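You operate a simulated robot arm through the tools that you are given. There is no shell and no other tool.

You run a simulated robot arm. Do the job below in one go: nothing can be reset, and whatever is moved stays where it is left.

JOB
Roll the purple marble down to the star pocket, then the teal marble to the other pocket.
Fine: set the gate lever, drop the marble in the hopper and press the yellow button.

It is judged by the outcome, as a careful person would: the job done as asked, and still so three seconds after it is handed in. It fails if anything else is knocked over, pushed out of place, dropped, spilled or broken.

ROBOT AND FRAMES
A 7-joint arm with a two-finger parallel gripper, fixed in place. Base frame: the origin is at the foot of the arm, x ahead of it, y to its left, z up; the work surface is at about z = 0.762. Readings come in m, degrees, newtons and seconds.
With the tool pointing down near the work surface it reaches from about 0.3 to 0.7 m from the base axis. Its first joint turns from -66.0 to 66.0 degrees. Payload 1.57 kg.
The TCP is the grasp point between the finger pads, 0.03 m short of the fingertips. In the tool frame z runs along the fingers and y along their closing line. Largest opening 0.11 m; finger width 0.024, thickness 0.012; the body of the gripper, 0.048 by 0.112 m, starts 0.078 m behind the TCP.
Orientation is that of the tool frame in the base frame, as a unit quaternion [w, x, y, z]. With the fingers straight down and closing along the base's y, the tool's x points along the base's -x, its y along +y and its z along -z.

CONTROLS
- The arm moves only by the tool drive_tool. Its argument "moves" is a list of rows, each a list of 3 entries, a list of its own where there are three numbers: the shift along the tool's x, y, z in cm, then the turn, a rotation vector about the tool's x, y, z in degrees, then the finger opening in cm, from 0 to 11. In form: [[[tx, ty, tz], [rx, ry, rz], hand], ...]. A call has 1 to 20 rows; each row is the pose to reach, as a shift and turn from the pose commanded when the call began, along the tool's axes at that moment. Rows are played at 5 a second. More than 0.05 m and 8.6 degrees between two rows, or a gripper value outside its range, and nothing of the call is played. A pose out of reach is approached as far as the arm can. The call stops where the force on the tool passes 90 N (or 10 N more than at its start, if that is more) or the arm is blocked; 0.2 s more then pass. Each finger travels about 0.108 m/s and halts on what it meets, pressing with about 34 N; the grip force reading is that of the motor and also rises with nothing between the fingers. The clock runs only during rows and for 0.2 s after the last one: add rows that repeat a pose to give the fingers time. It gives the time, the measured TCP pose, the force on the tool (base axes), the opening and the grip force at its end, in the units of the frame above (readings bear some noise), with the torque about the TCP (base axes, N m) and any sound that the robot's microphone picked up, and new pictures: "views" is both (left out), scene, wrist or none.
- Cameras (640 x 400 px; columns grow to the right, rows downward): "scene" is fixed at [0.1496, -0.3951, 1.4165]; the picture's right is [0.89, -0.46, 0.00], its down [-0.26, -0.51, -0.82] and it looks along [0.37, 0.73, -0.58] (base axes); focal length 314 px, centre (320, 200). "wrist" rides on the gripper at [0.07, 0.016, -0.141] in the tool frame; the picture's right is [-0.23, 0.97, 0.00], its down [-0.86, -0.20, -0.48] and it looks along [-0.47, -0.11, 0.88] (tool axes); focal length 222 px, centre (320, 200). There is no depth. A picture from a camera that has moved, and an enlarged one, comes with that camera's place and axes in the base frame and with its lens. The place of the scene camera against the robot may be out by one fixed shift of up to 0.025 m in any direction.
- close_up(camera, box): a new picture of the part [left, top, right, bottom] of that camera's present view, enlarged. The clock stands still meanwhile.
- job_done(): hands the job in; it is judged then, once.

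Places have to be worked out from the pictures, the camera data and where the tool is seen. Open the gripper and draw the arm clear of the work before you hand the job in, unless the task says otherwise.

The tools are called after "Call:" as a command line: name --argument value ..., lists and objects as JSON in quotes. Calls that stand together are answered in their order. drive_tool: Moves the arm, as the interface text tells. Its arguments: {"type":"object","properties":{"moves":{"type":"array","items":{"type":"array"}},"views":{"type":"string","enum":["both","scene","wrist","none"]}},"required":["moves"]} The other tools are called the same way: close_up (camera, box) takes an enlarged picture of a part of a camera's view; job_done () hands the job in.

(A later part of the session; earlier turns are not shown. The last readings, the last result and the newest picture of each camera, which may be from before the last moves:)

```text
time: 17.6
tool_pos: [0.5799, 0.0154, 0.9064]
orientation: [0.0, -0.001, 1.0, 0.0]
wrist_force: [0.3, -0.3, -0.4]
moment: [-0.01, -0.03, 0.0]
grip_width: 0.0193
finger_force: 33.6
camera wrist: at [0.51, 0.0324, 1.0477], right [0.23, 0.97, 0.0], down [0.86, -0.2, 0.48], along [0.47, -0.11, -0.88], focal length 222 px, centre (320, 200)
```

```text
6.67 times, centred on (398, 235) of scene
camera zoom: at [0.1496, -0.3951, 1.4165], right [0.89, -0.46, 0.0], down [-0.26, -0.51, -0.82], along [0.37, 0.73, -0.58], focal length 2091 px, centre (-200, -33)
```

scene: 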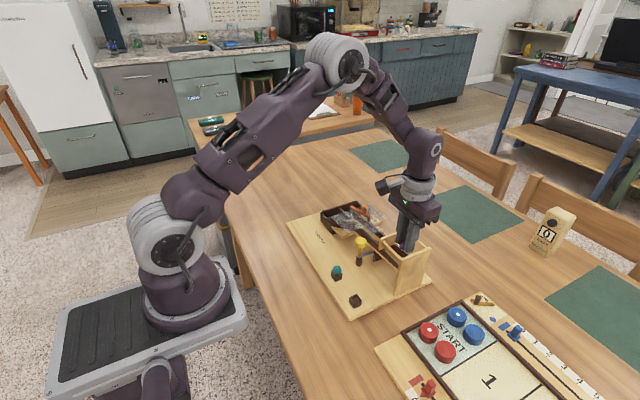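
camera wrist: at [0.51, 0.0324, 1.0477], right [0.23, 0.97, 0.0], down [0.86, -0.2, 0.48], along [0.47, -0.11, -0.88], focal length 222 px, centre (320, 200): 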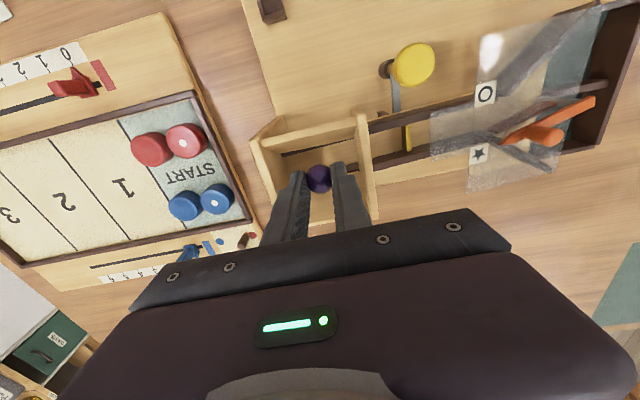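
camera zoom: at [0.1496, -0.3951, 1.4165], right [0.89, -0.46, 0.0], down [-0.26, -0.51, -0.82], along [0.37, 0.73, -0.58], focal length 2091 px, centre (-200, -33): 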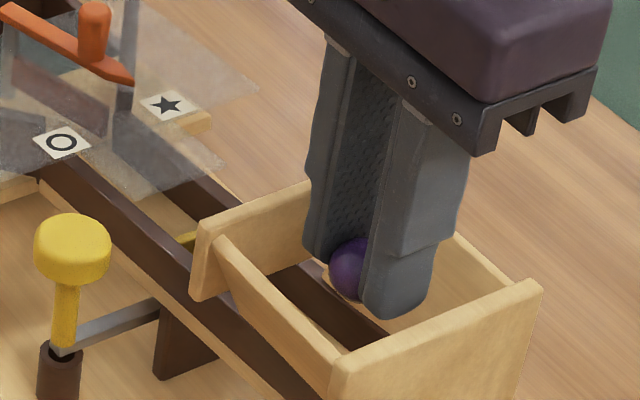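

The marble and fingertips are inside the hopper mouth, clear of all four walls. I open slowly to 3.2 cm to release it.

Call:
drive_tool --moves '[[[0, 0, 0.6], [0, 0, 0], 1.8], [[0, 0, 0.8], [0, 0, 0], 2.3], [[0, 0, 0.8], [0, 0, 0], 2.8], [[0, 0, 0.8], [0, 0, 0], 3.2], [[0, 0, 0.8], [0, 0, 0], 3.2], [[0, 0, 0.8], [0, 0, 0], 3.2]]' --views "both"

Call:
close_up --camera "wrist" --box '[260, 100, 420, 200]'

Call:
close_up --camera "scene" --box '[350, 205, 446, 265]'

```text
time: 19.0
tool_pos: [0.58, 0.0152, 0.8997]
orientation: [-0.001, 0.0, 1.0, 0.0]
wrist_force: [0.2, 0.5, -0.2]
moment: [0.04, 0.0, 0.0]
grip_width: 0.0322
finger_force: 0.1
camera wrist: at [0.5103, 0.0325, 1.04], right [0.23, 0.97, 0.0], down [0.86, -0.2, 0.48], along [0.47, -0.11, -0.88], focal length 222 px, centre (320, 200)
```

scene: 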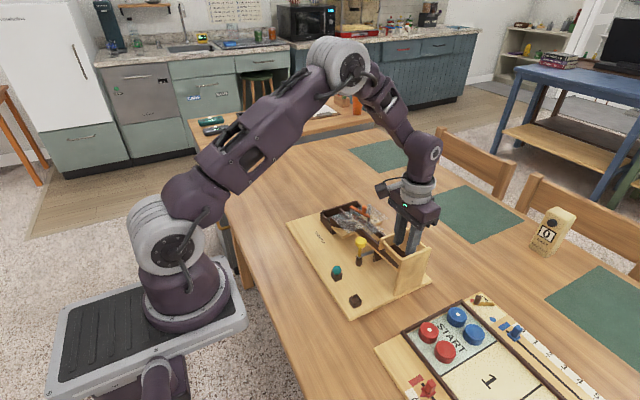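
wrist: 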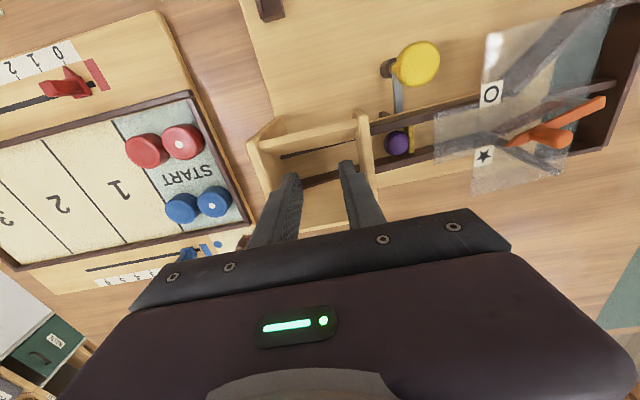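

```text
4.00 times, centred on (340, 150) of wrist
camera zoom: at [0.5103, 0.0325, 1.04], right [0.23, 0.97, 0.0], down [0.86, -0.2, 0.48], along [0.47, -0.11, -0.88], focal length 888 px, centre (240, 400)
```

zoom: 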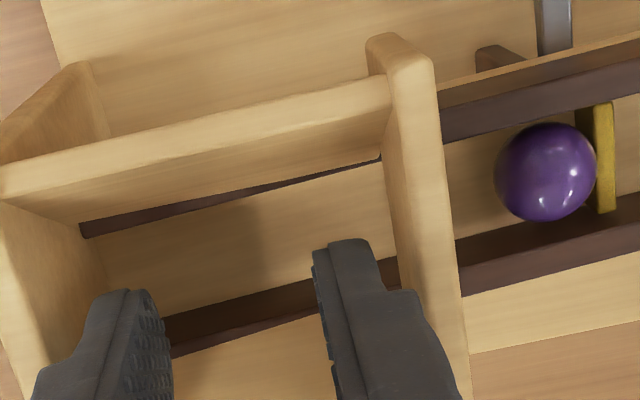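

```text
6.67 times, centred on (398, 235) of scene
camera zoom: at [0.1496, -0.3951, 1.4165], right [0.89, -0.46, 0.0], down [-0.26, -0.51, -0.82], along [0.37, 0.73, -0.58], focal length 2091 px, centre (-200, -33)
```

zoom: 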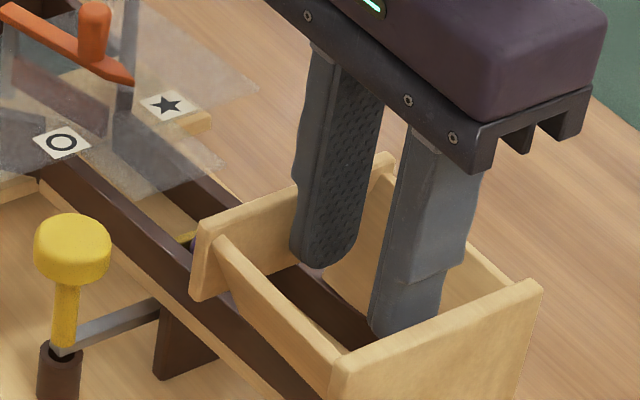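

The purple marble rolled out and rests against the yellow stop. I lift straight out of the hopper, move over the button (0.5185, 0.1055) and close the fingers.

Call:
drive_tool --moves '[[[0, 0, -3], [0, 0, 0], 3.2], [[0, 0, -6], [0, 0, 0], 3.2], [[0, 0, -8], [0, 0, 0], 3.2], [[2.5, 3.5, -8], [0, 0, 0], 2], [[5, 7, -8], [0, 0, 0], 0], [[6.15, 9, -8], [0, 0, 0], 0], [[6.15, 9, -5], [0, 0, 0], 0], [[6.15, 9, -2], [0, 0, 0], 0], [[6.15, 9, -2], [0, 0, 0], 0]]' --views "both"

Call:
close_up --camera "wrist" --box '[240, 110, 400, 210]'

Call:
close_up --camera "scene" --box '[330, 210, 426, 270]'

```text
time: 21.0
tool_pos: [0.5181, 0.1059, 0.9177]
orientation: [0.0, -0.001, 1.0, 0.0]
wrist_force: [0.3, -0.7, 0.7]
moment: [0.01, -0.01, -0.02]
grip_width: 0.0
finger_force: 21.4
camera wrist: at [0.4483, 0.1222, 1.0597], right [0.23, 0.97, 0.0], down [0.86, -0.2, 0.48], along [0.47, -0.11, -0.88], focal length 222 px, centre (320, 200)
```

scene: 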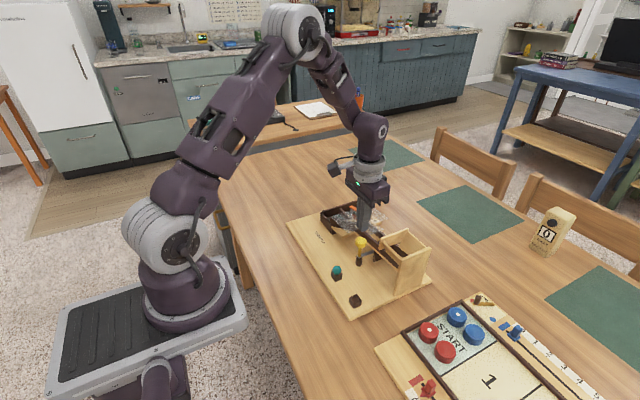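
wrist: 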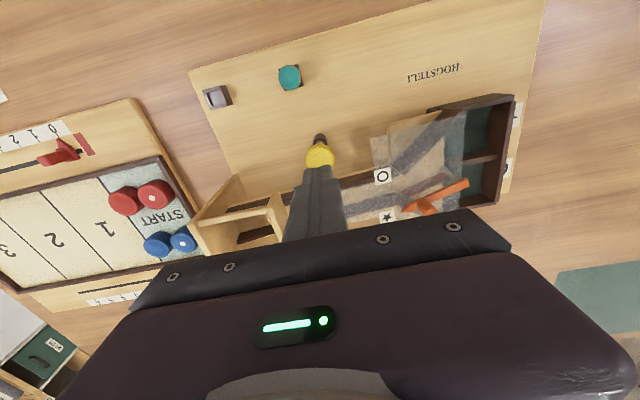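

```text
4.00 times, centred on (320, 160) of wrist
camera zoom: at [0.4483, 0.1222, 1.0597], right [0.23, 0.97, 0.0], down [0.86, -0.2, 0.48], along [0.47, -0.11, -0.88], focal length 888 px, centre (320, 360)
```

zoom: 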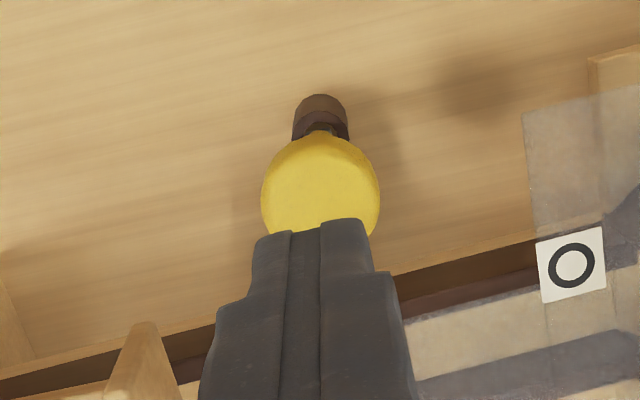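

```text
6.67 times, centred on (378, 240) of scene
camera zoom: at [0.1496, -0.3951, 1.4165], right [0.89, -0.46, 0.0], down [-0.26, -0.51, -0.82], along [0.37, 0.73, -0.58], focal length 2091 px, centre (-67, -67)
```

zoom: 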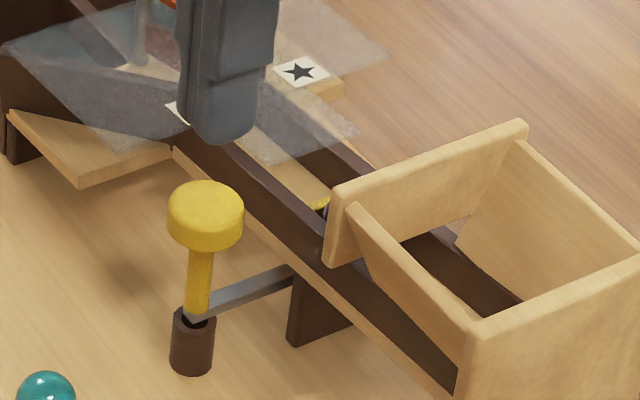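

The fingertips hover ~4 cm above the button centre. I press down gradually, about 8 mm past the expected contact, and watch the force.

Call:
drive_tool --moves '[[[0.1, 0, 2], [0, 0, 0], 0], [[0.1, 0, 3.5], [0, 0, 0], 0], [[0.1, 0, 4.1], [0, 0, 0], 0], [[0.1, 0, 4.4], [0, 0, 0], 0], [[0.1, 0, 4.7], [0, 0, 0], 0], [[0.1, 0, 5.0], [0, 0, 0], 0]]' --views "both"

Call:
close_up --camera "scene" --box '[330, 200, 426, 260]'

Call:
close_up --camera "wrist" --box '[340, 80, 520, 200]'

```text
time: 22.4
tool_pos: [0.5185, 0.1054, 0.8688]
orientation: [0.0, 0.0, 1.0, 0.0]
wrist_force: [0.8, 0.4, 1.2]
moment: [0.02, -0.04, -0.03]
grip_width: 0.0
finger_force: 20.8
camera wrist: at [0.4477, 0.1226, 1.0101], right [0.23, 0.97, 0.0], down [0.85, -0.2, 0.48], along [0.47, -0.11, -0.88], focal length 222 px, centre (320, 200)
```

scene: 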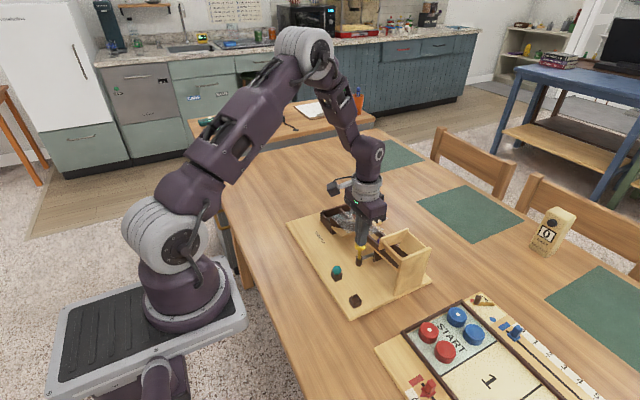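
wrist: 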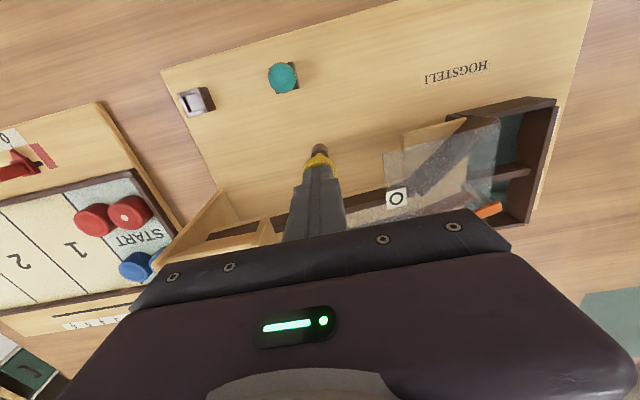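

```text
6.67 times, centred on (378, 230) of scene
camera zoom: at [0.1495, -0.3951, 1.4165], right [0.89, -0.46, 0.0], down [-0.26, -0.51, -0.82], along [0.37, 0.73, -0.58], focal length 2091 px, centre (-67, 0)
```

zoom: 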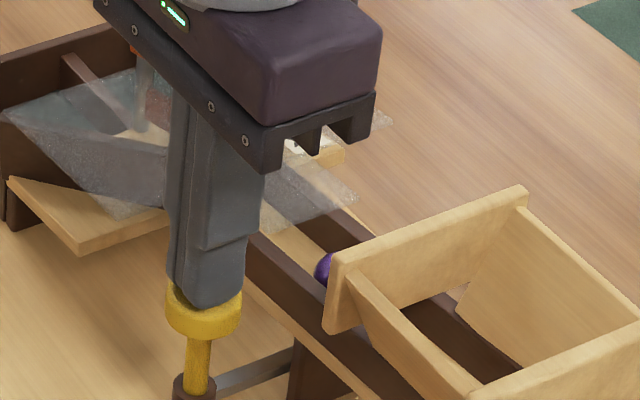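

```text
3.33 times, centred on (430, 140) of wrist
camera zoom: at [0.4477, 0.1226, 1.0101], right [0.23, 0.97, 0.0], down [0.85, -0.2, 0.48], along [0.47, -0.11, -0.88], focal length 740 px, centre (-47, 400)
```

zoom: 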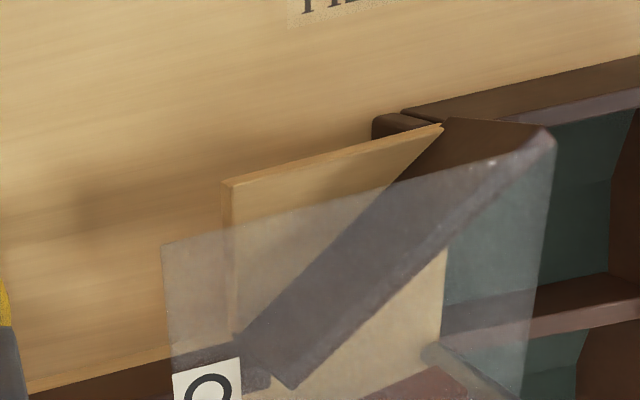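

The button has gone down a little (light force ≈1 N) and the purple marble is just coming into view past the hopper wall. I press a few mm further and hold briefly.

Call:
drive_tool --moves '[[[0, 0, 0.3], [0, 0, 0], 0], [[0, 0, 0.6], [0, 0, 0], 0], [[0, 0, 0.6], [0, 0, 0], 0]]' --views "both"

Call:
close_up --camera "scene" --box '[310, 190, 422, 260]'

Call:
close_up --camera "wrist" --box '[340, 90, 570, 240]'

```text
time: 23.2
tool_pos: [0.5173, 0.1044, 0.8632]
orientation: [-0.001, -0.001, 1.0, 0.0]
wrist_force: [-1.2, 1.8, 9.7]
moment: [0.0, 0.03, 0.03]
grip_width: 0.0002
finger_force: 21.7
heard: click
camera wrist: at [0.4477, 0.1225, 1.0043], right [0.23, 0.97, 0.0], down [0.86, -0.2, 0.48], along [0.47, -0.11, -0.88], focal length 222 px, centre (320, 200)
```

scene: 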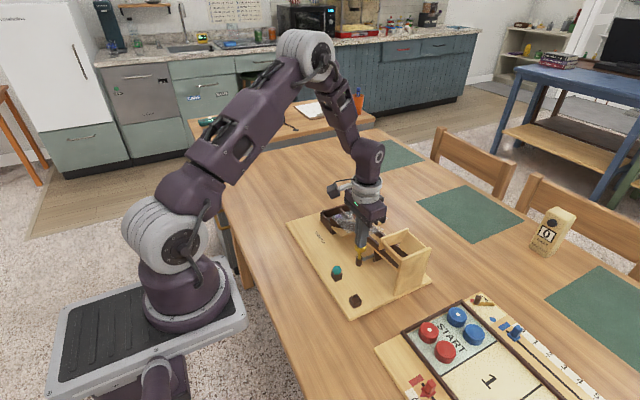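
wrist: 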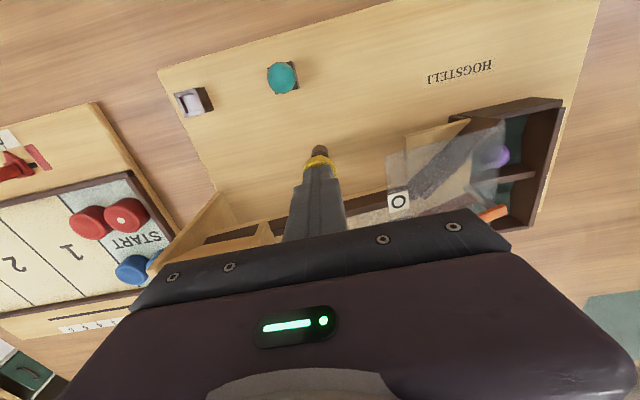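

```text
5.71 times, centred on (366, 225) of scene
camera zoom: at [0.1494, -0.3951, 1.4165], right [0.89, -0.46, 0.0], down [-0.26, -0.51, -0.82], along [0.37, 0.73, -0.58], focal length 1792 px, centre (57, 57)
```

zoom: 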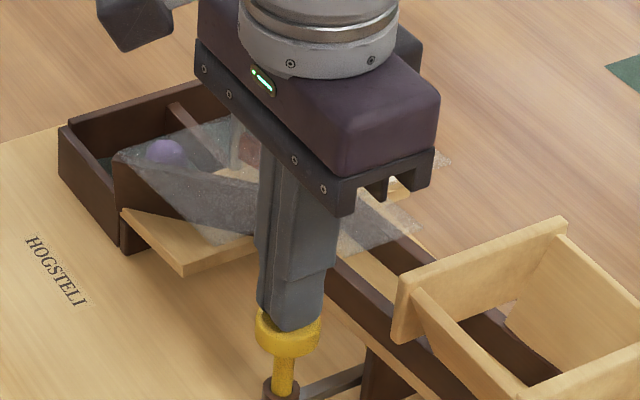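

```text
2.67 times, centred on (455, 165) of wrist
camera zoom: at [0.4477, 0.1225, 1.0043], right [0.23, 0.97, 0.0], down [0.86, -0.2, 0.48], along [0.47, -0.11, -0.88], focal length 592 px, centre (-40, 293)
```

zoom: 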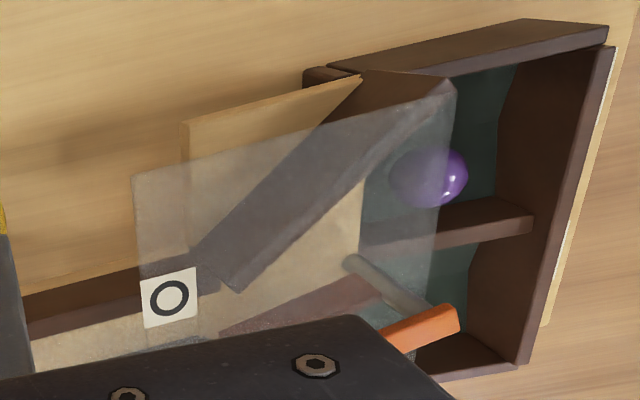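

With a click the stop released and the purple marble dropped into the near, star pocket. I lift off the button and check that everything has settled and the button springs back.

Call:
drive_tool --moves '[[[0, 0, -1], [0, 0, 0], 0], [[0, 0, -3], [0, 0, 0], 0], [[0, 0, -6], [0, 0, 0], 0], [[0, 2, -9], [0, 0, 0], 0], [[0, 5, -11], [0, 0, 0], 4], [[0, 9, -11], [0, 0, 0], 8], [[1, 12, -11], [0, 0, 0], 11], [[1, 12, -11], [0, 0, 0], 11]]' --views "both"

Call:
close_up --camera "scene" --box '[310, 190, 438, 270]'

Call:
close_up --camera "wrist" --box '[250, 100, 410, 210]'

```text
time: 25.0
tool_pos: [0.5065, 0.2241, 0.9715]
orientation: [0.001, 0.0, 1.0, 0.0]
wrist_force: [0.0, 1.1, 0.9]
moment: [-0.01, -0.01, 0.0]
grip_width: 0.1099
finger_force: 0.1
camera wrist: at [0.4374, 0.2426, 1.1139], right [0.23, 0.97, 0.0], down [0.86, -0.2, 0.48], along [0.47, -0.11, -0.88], focal length 222 px, centre (320, 200)
```

scene: 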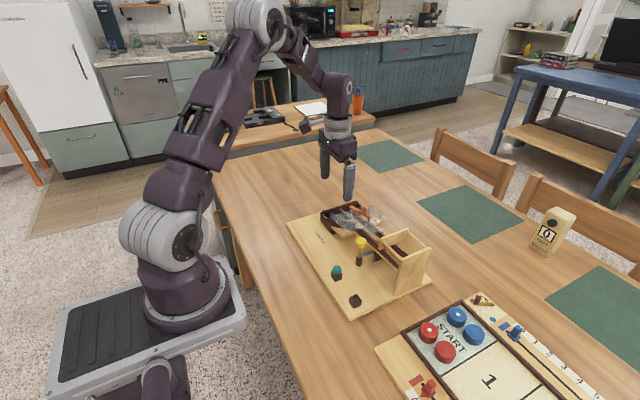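
wrist: 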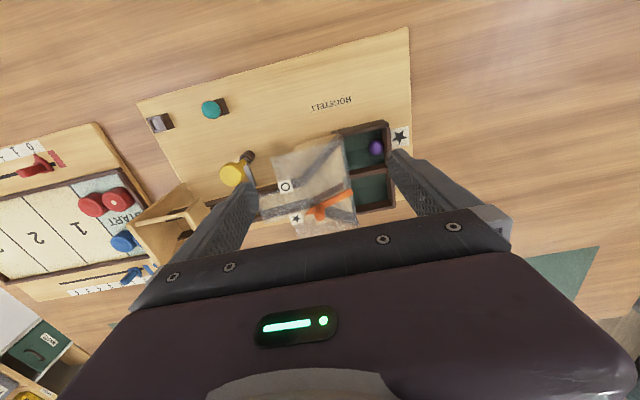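

```text
5.00 times, centred on (374, 230) of scene
camera zoom: at [0.1496, -0.3951, 1.4165], right [0.89, -0.46, 0.0], down [-0.26, -0.51, -0.82], along [0.37, 0.73, -0.58], focal length 1568 px, centre (50, 50)
```

zoom: 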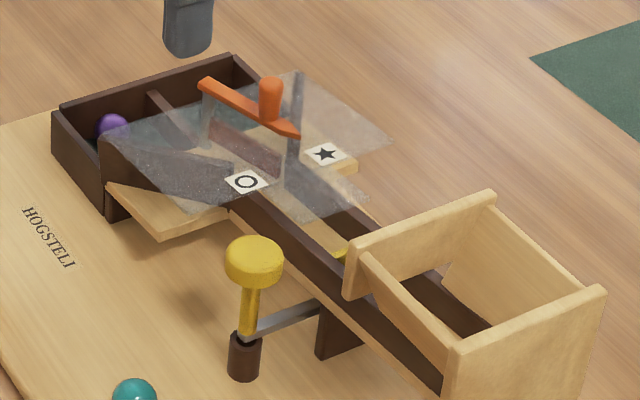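

```text
3.64 times, centred on (330, 155) of wrist
camera zoom: at [0.4374, 0.2426, 1.1139], right [0.23, 0.97, 0.0], down [0.86, -0.2, 0.48], along [0.47, -0.11, -0.88], focal length 808 px, centre (284, 364)
```

zoom: 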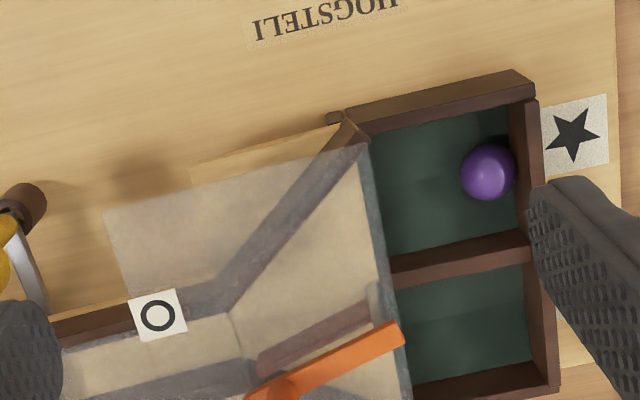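

Purple rests in the star pocket, and the button and stop have returned. Now I set the lever back to "O": I go round to the far side of the knob with closed fingers, at height first, then descend.

Call:
drive_tool --moves '[[[-3, -0.5, 0], [0, 0, 0], 6], [[-6, -1, 0], [0, 0, 0], 2], [[-9, -1.5, 0], [0, 0, 0], 0], [[-12, -1.8, 0], [0, 0, 0], 0], [[-13.4, -1.8, 0], [0, 0, 0], 0], [[-13.4, -1.8, 4], [0, 0, 0], 0], [[-13.4, -1.8, 7], [0, 0, 0], 0], [[-13.4, -1.8, 8.6], [0, 0, 0], 0], [[-13.4, -1.8, 8.6], [0, 0, 0], 0]]' --views "both"

Call:
close_up --camera "scene" --box '[326, 185, 406, 235]'

```text
time: 27.0
tool_pos: [0.6412, 0.207, 0.8854]
orientation: [0.0, 0.0, 1.0, 0.0]
wrist_force: [0.5, 0.2, -0.4]
moment: [0.02, 0.0, 0.0]
grip_width: 0.0
finger_force: 21.2
camera wrist: at [0.572, 0.224, 1.0275], right [0.23, 0.97, 0.0], down [0.86, -0.2, 0.48], along [0.47, -0.11, -0.88], focal length 222 px, centre (320, 200)
```

scene: 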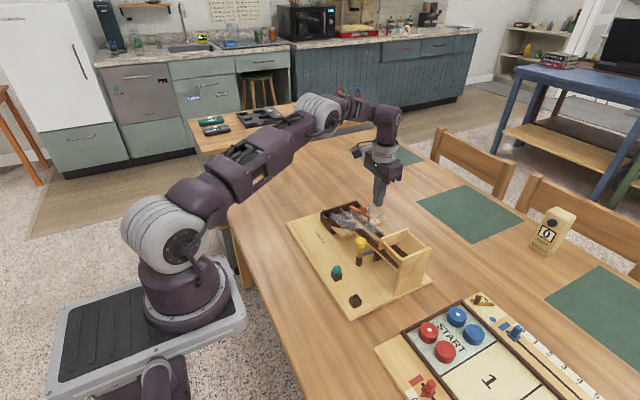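
wrist: 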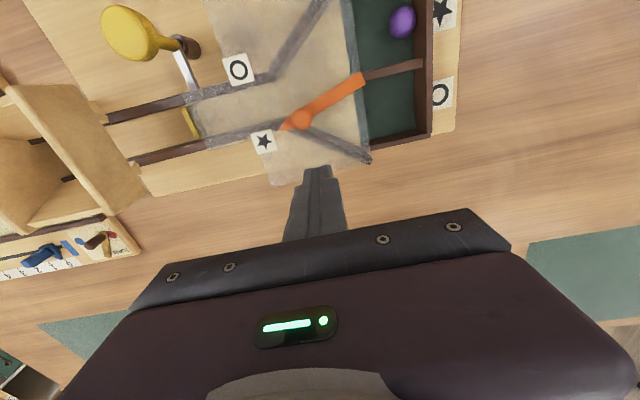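

```text
8.00 times, centred on (366, 210) of scene
camera zoom: at [0.1496, -0.3951, 1.4165], right [0.89, -0.46, 0.0], down [-0.26, -0.51, -0.82], along [0.37, 0.73, -0.58], focal length 2509 px, centre (-48, 120)
```

zoom: 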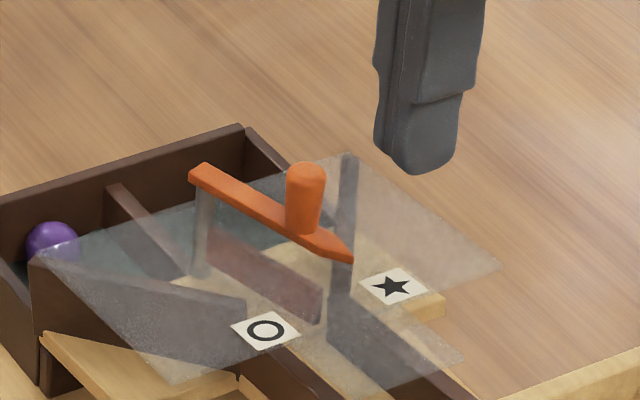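

The knob reads (0.593, 0.2065) and the finger is in line with it on the far side. I push it in −x in small steps toward its original "O" position.

Call:
drive_tool --moves '[[[1.5, 0, 0], [0, 0, 0], 0], [[2.6, 0, 0], [0, 0, 0], 0], [[3.3, 0, 0], [0, 0, 0], 0], [[4, 0, 0], [0, 0, 0], 0], [[4.6, 0, 0], [0, 0, 0], 0], [[5.1, 0, 0], [0, 0, 0], 0], [[5.4, 0, 0], [0, 0, 0], 0]]' --views "both"

Call:
close_up --camera "scene" --box '[326, 185, 406, 235]'

Call:
close_up --camera "wrist" --box '[230, 80, 430, 205]'

```text
time: 28.6
tool_pos: [0.587, 0.2067, 0.8862]
orientation: [0.0, 0.0, 1.0, 0.001]
wrist_force: [0.8, 0.4, 0.1]
moment: [0.01, 0.03, -0.05]
grip_width: 0.0
finger_force: 21.6
camera wrist: at [0.5176, 0.2246, 1.028], right [0.23, 0.97, 0.0], down [0.86, -0.2, 0.48], along [0.47, -0.11, -0.88], focal length 222 px, centre (320, 200)
```

scene: 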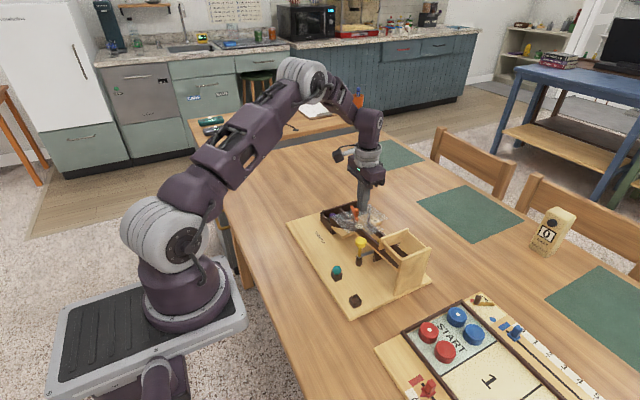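
wrist: 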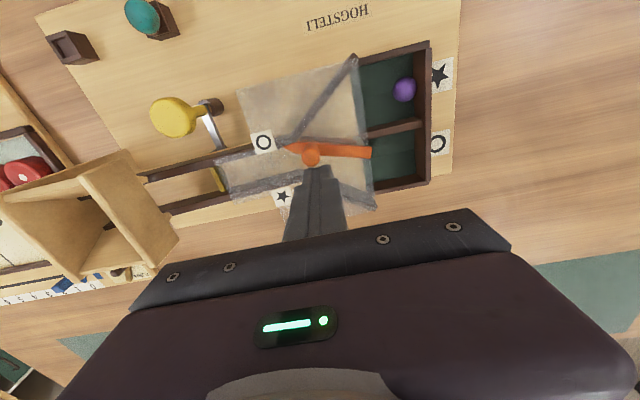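

```text
8.00 times, centred on (366, 210) of scene
camera zoom: at [0.1496, -0.3951, 1.4165], right [0.89, -0.46, 0.0], down [-0.26, -0.51, -0.82], along [0.37, 0.73, -0.58], focal length 2509 px, centre (-48, 120)
```

zoom: 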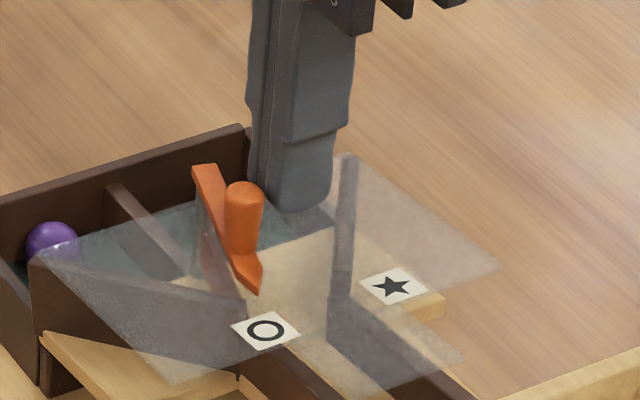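

```text
3.20 times, centred on (330, 142) of wrist
camera zoom: at [0.5176, 0.2246, 1.028], right [0.23, 0.97, 0.0], down [0.86, -0.2, 0.48], along [0.47, -0.11, -0.88], focal length 711 px, centre (288, 384)
```

zoom: 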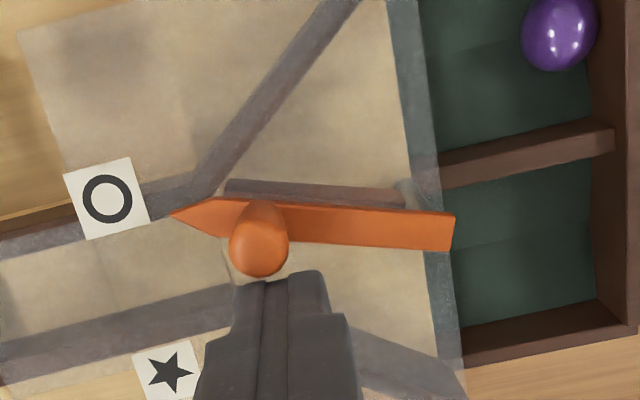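

The lever is back exactly at its original "O" position. I retreat from the knob, rise, and travel above the teal marble near (0.439, 0.0925).

Call:
drive_tool --moves '[[[-2, 0, 0], [0, 0, 0], 0], [[-3, 0, -2], [0, 0, 0], 0], [[-3, 0, -6], [0, 0, 0], 0], [[-2, 0, -9], [0, 0, 0], 0], [[1.5, -2.2, -9], [0, 0, 0], 1], [[5, -4.4, -9], [0, 0, 0], 2], [[8.5, -6.6, -9], [0, 0, 0], 4], [[12, -9, -8], [0, 0, 0], 6], [[14.8, -11.4, -6], [0, 0, 0], 6], [[14.8, -11.4, -5], [0, 0, 0], 6], [[14.8, -11.4, -5], [0, 0, 0], 6]]' --views "both"

Call:
close_up --camera "wrist" --box '[240, 100, 400, 200]'

Call:
close_up --camera "scene" --box '[310, 190, 438, 270]'

```text
time: 31.0
tool_pos: [0.4404, 0.0924, 0.9366]
orientation: [0.0, 0.0, 1.0, 0.0]
wrist_force: [0.5, -0.3, 0.4]
moment: [-0.05, 0.01, -0.01]
grip_width: 0.0598
finger_force: 0.0
camera wrist: at [0.3694, 0.1095, 1.0781], right [0.23, 0.97, 0.0], down [0.86, -0.2, 0.48], along [0.47, -0.11, -0.88], focal length 222 px, centre (320, 200)
```

scene: 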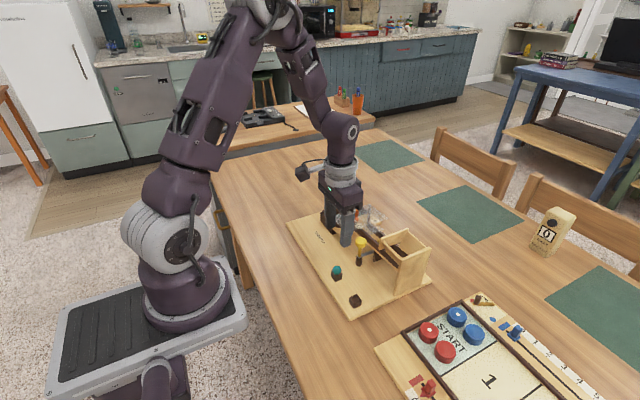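
wrist: 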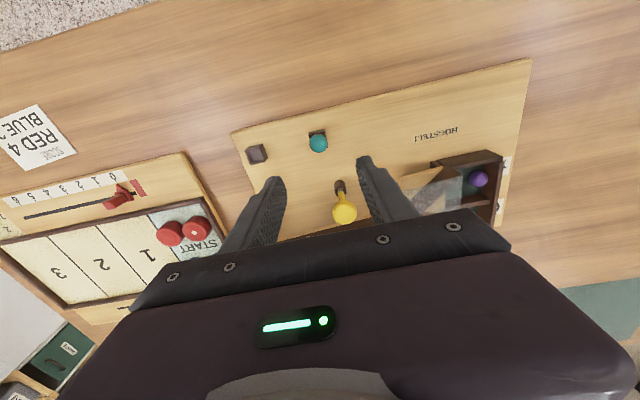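

```text
4.00 times, centred on (320, 150) of wrist
camera zoom: at [0.3694, 0.1095, 1.0781], right [0.23, 0.97, 0.0], down [0.86, -0.2, 0.48], along [0.47, -0.11, -0.88], focal length 888 px, centre (320, 400)
```

zoom: 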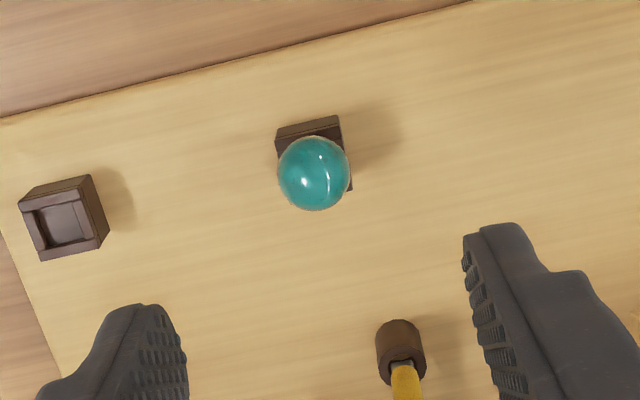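

```text
5.00 times, centred on (374, 230) of scene
camera zoom: at [0.1496, -0.3951, 1.4165], right [0.89, -0.46, 0.0], down [-0.26, -0.51, -0.82], along [0.37, 0.73, -0.58], focal length 1568 px, centre (50, 50)
```

zoom: 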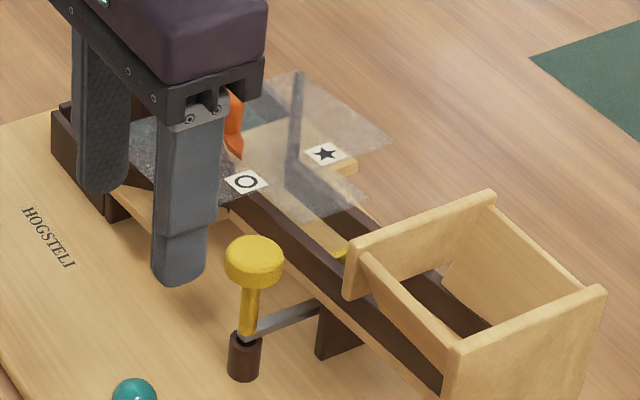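

The teal marble shows at the same image spot as purple did before its grasp, i.e. at about (0.4395, 0.091). I descend with the fingers 5 cm apart to the same height as before and check.

Call:
drive_tool --moves '[[[0, -0.1, 3.5], [0, 0, 0], 5], [[0.05, -0.13, 7], [0, 0, 0], 5], [[0.05, -0.15, 10], [0, 0, 0], 5], [[0.05, -0.15, 11.9], [0, 0, 0], 5], [[0.05, -0.15, 11.9], [0, 0, 0], 5]]' --views "both"

Call:
close_up --camera "wrist" --box '[240, 120, 400, 220]'

Call:
close_up --camera "scene" --box '[305, 235, 385, 285]'

```text
time: 32.2
tool_pos: [0.4377, 0.0923, 0.8175]
orientation: [0.0, -0.001, 1.0, 0.0]
wrist_force: [0.3, -0.1, 0.8]
moment: [-0.03, -0.03, 0.01]
grip_width: 0.0502
finger_force: 0.1
camera wrist: at [0.3688, 0.1092, 0.9589], right [0.23, 0.97, 0.0], down [0.86, -0.2, 0.48], along [0.47, -0.11, -0.88], focal length 222 px, centre (320, 200)
```

scene: 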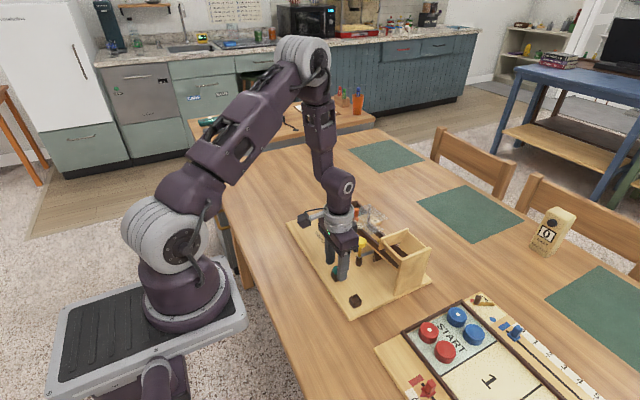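
wrist: 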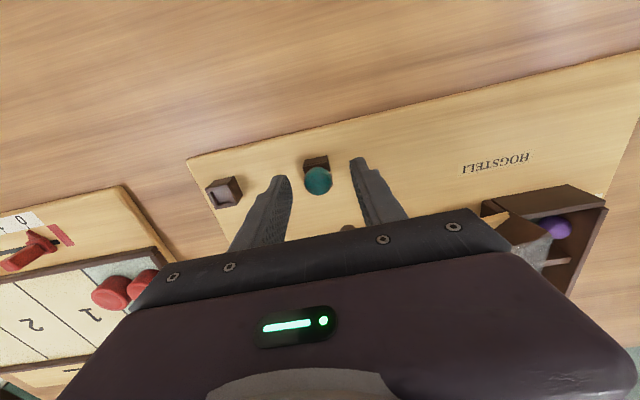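

```text
4.00 times, centred on (320, 170) of wrist
camera zoom: at [0.3688, 0.1092, 0.9589], right [0.23, 0.97, 0.0], down [0.86, -0.2, 0.48], along [0.47, -0.11, -0.88], focal length 888 px, centre (320, 320)
```

zoom: 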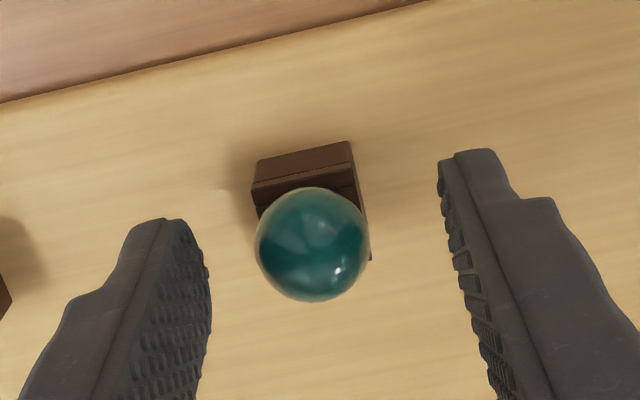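

```text
8.00 times, centred on (345, 260) of scene
camera zoom: at [0.1496, -0.3951, 1.4165], right [0.89, -0.46, 0.0], down [-0.26, -0.51, -0.82], along [0.37, 0.73, -0.58], focal length 2509 px, centre (120, -280)
```

zoom: 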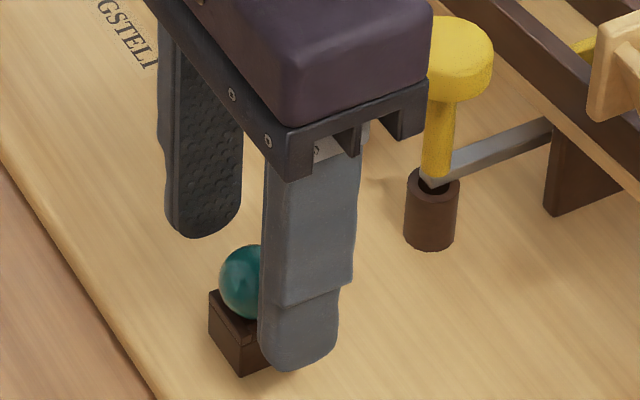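

The teal marble is between the pads with the tips level with it, as before. I nudge 1 mm in +x and close on it.

Call:
drive_tool --moves '[[[-0.12, -0.05, 0], [0, 0, 0], 4], [[-0.12, -0.05, 0], [0, 0, 0], 3], [[-0.12, -0.05, 0], [0, 0, 0], 2], [[-0.12, -0.05, 0], [0, 0, 0], 1.8], [[-0.12, -0.05, 0], [0, 0, 0], 1.8], [[-0.12, -0.05, -0.5], [0, 0, 0], 1.8], [[-0.12, -0.05, -1.5], [0, 0, 0], 1.8], [[-0.12, -0.05, -3], [0, 0, 0], 1.8], [[-0.12, -0.05, -5], [0, 0, 0], 1.8], [[-0.12, -0.05, -7], [0, 0, 0], 1.8], [[-0.12, -0.05, -7], [0, 0, 0], 1.8]]' --views "both"

Call:
close_up --camera "wrist" --box '[240, 110, 400, 210]'

```text
time: 34.6
tool_pos: [0.4389, 0.0902, 0.889]
orientation: [0.0, -0.001, 1.0, 0.0]
wrist_force: [0.0, -0.9, 0.0]
moment: [-0.01, -0.02, 0.04]
grip_width: 0.0194
finger_force: 33.8
camera wrist: at [0.3699, 0.1084, 1.0295], right [0.23, 0.97, 0.0], down [0.86, -0.2, 0.48], along [0.47, -0.11, -0.88], focal length 222 px, centre (320, 200)
```

scene: 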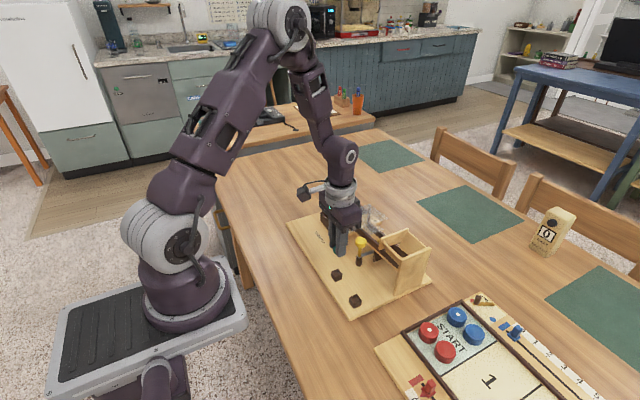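
wrist: 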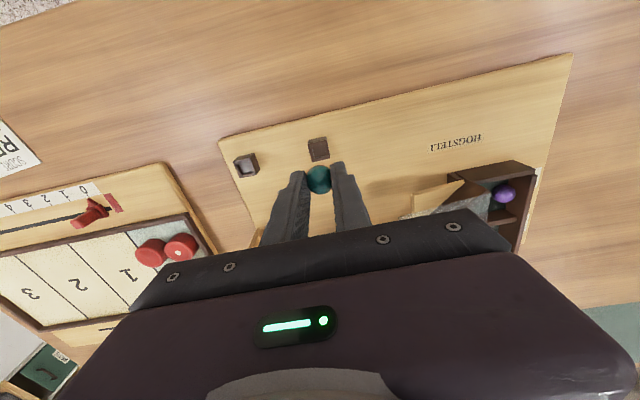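

```text
4.00 times, centred on (320, 160) of wrist
camera zoom: at [0.3699, 0.1084, 1.0295], right [0.23, 0.97, 0.0], down [0.86, -0.2, 0.48], along [0.47, -0.11, -0.88], focal length 888 px, centre (320, 360)
```

zoom: 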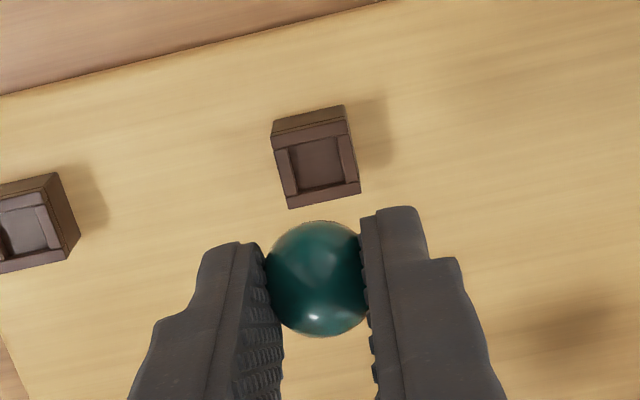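

The teal marble is held. I rise well above everything and carry it to over the hopper centre (0.580, 0.0155).

Call:
drive_tool --moves '[[[0, 0, -3], [0, 0, 0], 1.8], [[0, 0, -6], [0, 0, 0], 1.8], [[-2, -1.2, -8], [0, 0, 0], 1.8], [[-5, -2.8, -8], [0, 0, 0], 1.8], [[-8, -4.4, -8], [0, 0, 0], 1.8], [[-11, -6, -8], [0, 0, 0], 1.8], [[-13, -7, -8], [0, 0, 0], 1.8], [[-14.1, -7.5, -8], [0, 0, 0], 1.8], [[-14.1, -7.5, -8], [0, 0, 0], 1.8]]' --views "both"

Call:
close_up --camera "wrist" --box '[240, 110, 400, 210]'

Call:
close_up --camera "scene" --box '[310, 190, 438, 270]'

```text
time: 36.6
tool_pos: [0.5811, 0.016, 0.9681]
orientation: [0.0, -0.001, 1.0, -0.001]
wrist_force: [-0.2, -1.2, 0.4]
moment: [0.0, 0.01, 0.02]
grip_width: 0.0196
finger_force: 33.2
camera wrist: at [0.511, 0.0334, 1.1098], right [0.23, 0.97, 0.0], down [0.86, -0.2, 0.48], along [0.47, -0.11, -0.88], focal length 222 px, centre (320, 200)
```

scene: 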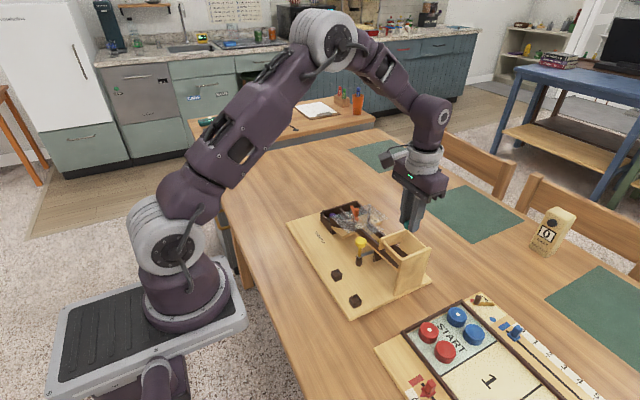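
wrist: 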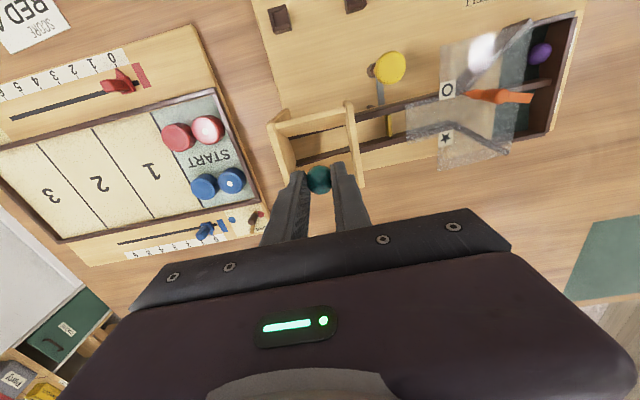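

```text
4.00 times, centred on (320, 160) of wrist
camera zoom: at [0.511, 0.0334, 1.1098], right [0.23, 0.97, 0.0], down [0.86, -0.2, 0.48], along [0.47, -0.11, -0.88], focal length 888 px, centre (320, 360)
```

zoom: 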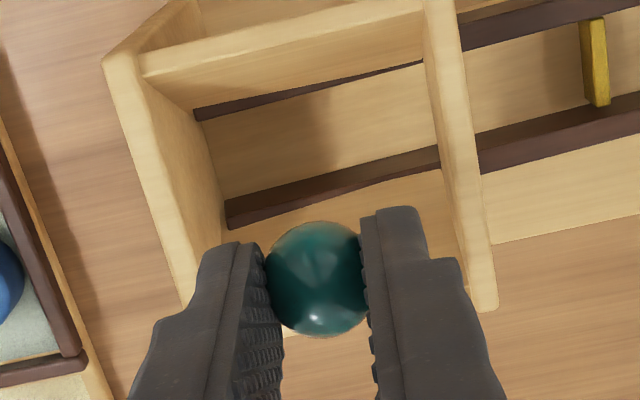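

```text
5.00 times, centred on (374, 230) of scene
camera zoom: at [0.1496, -0.3951, 1.4165], right [0.89, -0.46, 0.0], down [-0.26, -0.51, -0.82], along [0.37, 0.73, -0.58], focal length 1568 px, centre (50, 50)
```

zoom: 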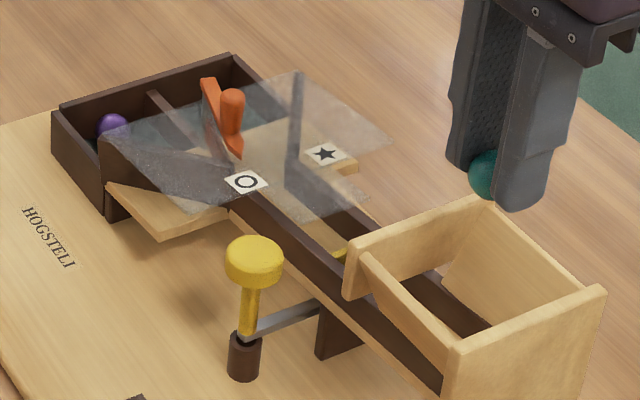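

The lever tip is on "O", the stop is down across the track and the hopper view is identical to the last time. I repeat the same lowering into the hopper mouth and release.

Call:
drive_tool --moves '[[[0.1, -0.05, 2], [0, 0, 0], 1.8], [[0.1, -0.05, 4], [0, 0, 0], 1.8], [[0.1, -0.05, 5.5], [0, 0, 0], 1.8], [[0.1, -0.05, 6.5], [0, 0, 0], 1.8], [[0.1, -0.05, 6.9], [0, 0, 0], 1.8], [[0.1, -0.05, 6.9], [0, 0, 0], 1.8], [[0.1, -0.05, 6.9], [0, 0, 0], 2.3], [[0.1, -0.05, 6.9], [0, 0, 0], 2.8], [[0.1, -0.05, 6.9], [0, 0, 0], 3.2], [[0.1, -0.05, 6.9], [0, 0, 0], 3.2], [[0.1, -0.05, 6.9], [0, 0, 0], 3.2]]' --views "both"

Call:
close_up --camera "wrist" --box '[260, 100, 420, 200]'

```text
time: 39.0
tool_pos: [0.5806, 0.0145, 0.8987]
orientation: [0.0, 0.0, 1.0, 0.0]
wrist_force: [-0.3, -0.4, -0.5]
moment: [0.01, -0.03, -0.01]
grip_width: 0.032
finger_force: 0.1
camera wrist: at [0.5106, 0.033, 1.0403], right [0.23, 0.97, 0.0], down [0.86, -0.2, 0.48], along [0.47, -0.11, -0.88], focal length 222 px, centre (320, 200)
```

scene: 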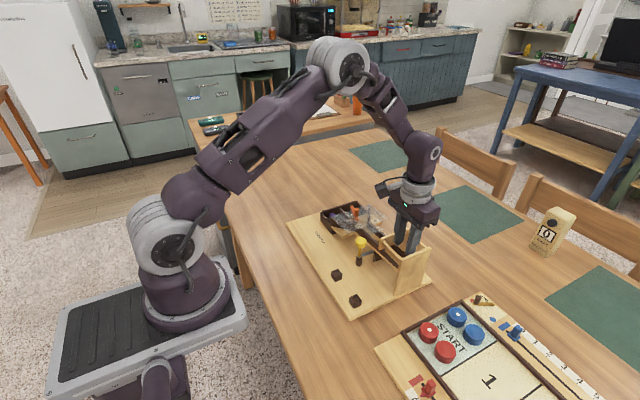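
wrist: 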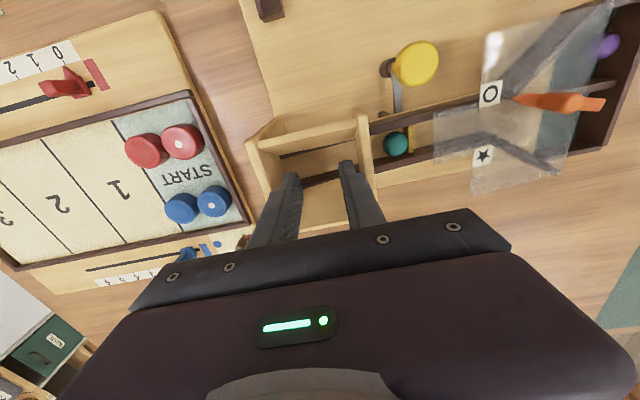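

```text
4.00 times, centred on (340, 150) of wrist
camera zoom: at [0.5106, 0.033, 1.0403], right [0.23, 0.97, 0.0], down [0.86, -0.2, 0.48], along [0.47, -0.11, -0.88], focal length 888 px, centre (240, 400)
```

zoom: 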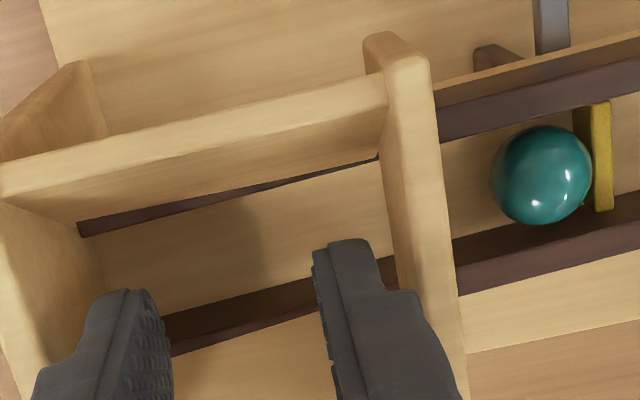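

The teal marble waits at the yellow stop. I lift straight out, close the fingers and go back above the button.

Call:
drive_tool --moves '[[[0, 0, -3], [0, 0, 0], 3.2], [[0, 0, -6], [0, 0, 0], 3.2], [[0, 0, -8], [0, 0, 0], 3.2], [[2.5, 3.5, -8], [0, 0, 0], 2], [[5, 7, -8], [0, 0, 0], 0], [[6.15, 9, -8], [0, 0, 0], 0], [[6.15, 9, -5], [0, 0, 0], 0], [[6.15, 9, -2], [0, 0, 0], 0], [[6.15, 9, -2], [0, 0, 0], 0]]' --views "both"

Call:
close_up --camera "wrist" --box '[240, 110, 400, 210]'

Call:
close_up --camera "scene" --box '[310, 190, 438, 270]'

```text
time: 41.0
tool_pos: [0.5189, 0.1059, 0.9197]
orientation: [0.001, -0.001, 1.0, 0.0]
wrist_force: [0.1, -0.6, -0.1]
moment: [-0.01, 0.01, -0.01]
grip_width: 0.0
finger_force: 21.2
camera wrist: at [0.4492, 0.1235, 1.0608], right [0.23, 0.97, 0.0], down [0.86, -0.2, 0.48], along [0.47, -0.11, -0.88], focal length 222 px, centre (320, 200)
```

scene: 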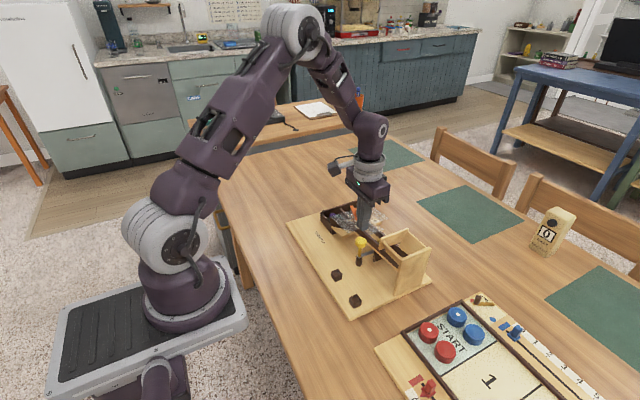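
wrist: 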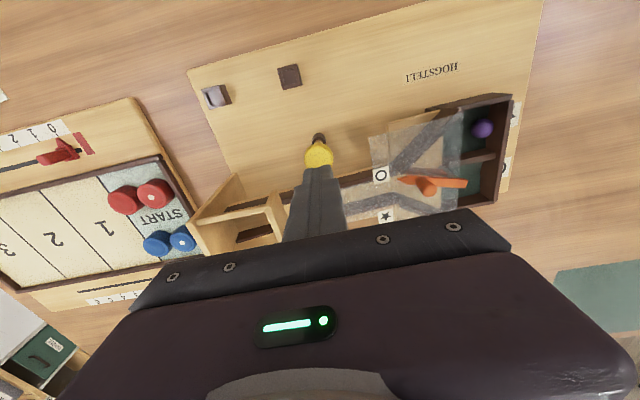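

```text
4.00 times, centred on (320, 160) of wrist
camera zoom: at [0.4492, 0.1235, 1.0608], right [0.23, 0.97, 0.0], down [0.86, -0.2, 0.48], along [0.47, -0.11, -0.88], focal length 888 px, centre (320, 360)
```

zoom: 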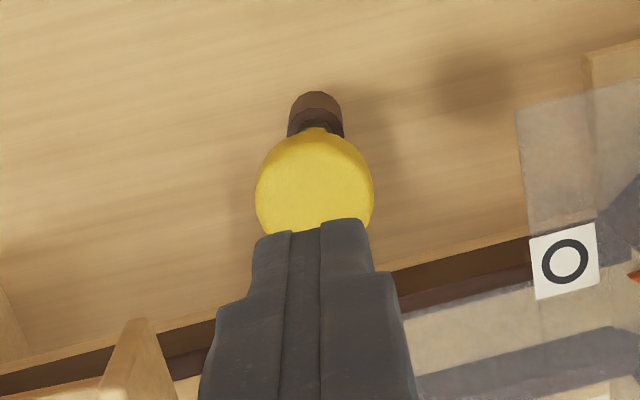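

```text
5.00 times, centred on (374, 230) of scene
camera zoom: at [0.1496, -0.3951, 1.4165], right [0.89, -0.46, 0.0], down [-0.26, -0.51, -0.82], along [0.37, 0.73, -0.58], focal length 1568 px, centre (50, 50)
```

zoom: 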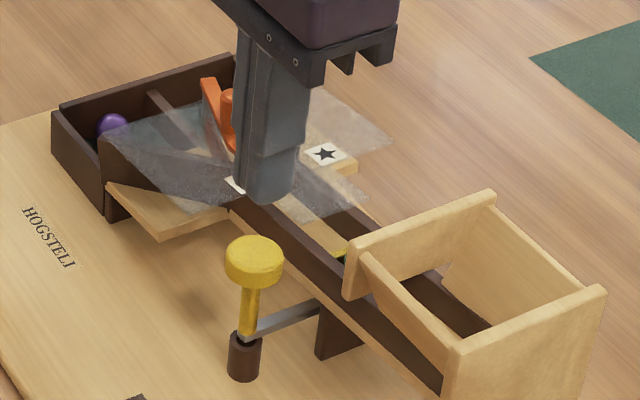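

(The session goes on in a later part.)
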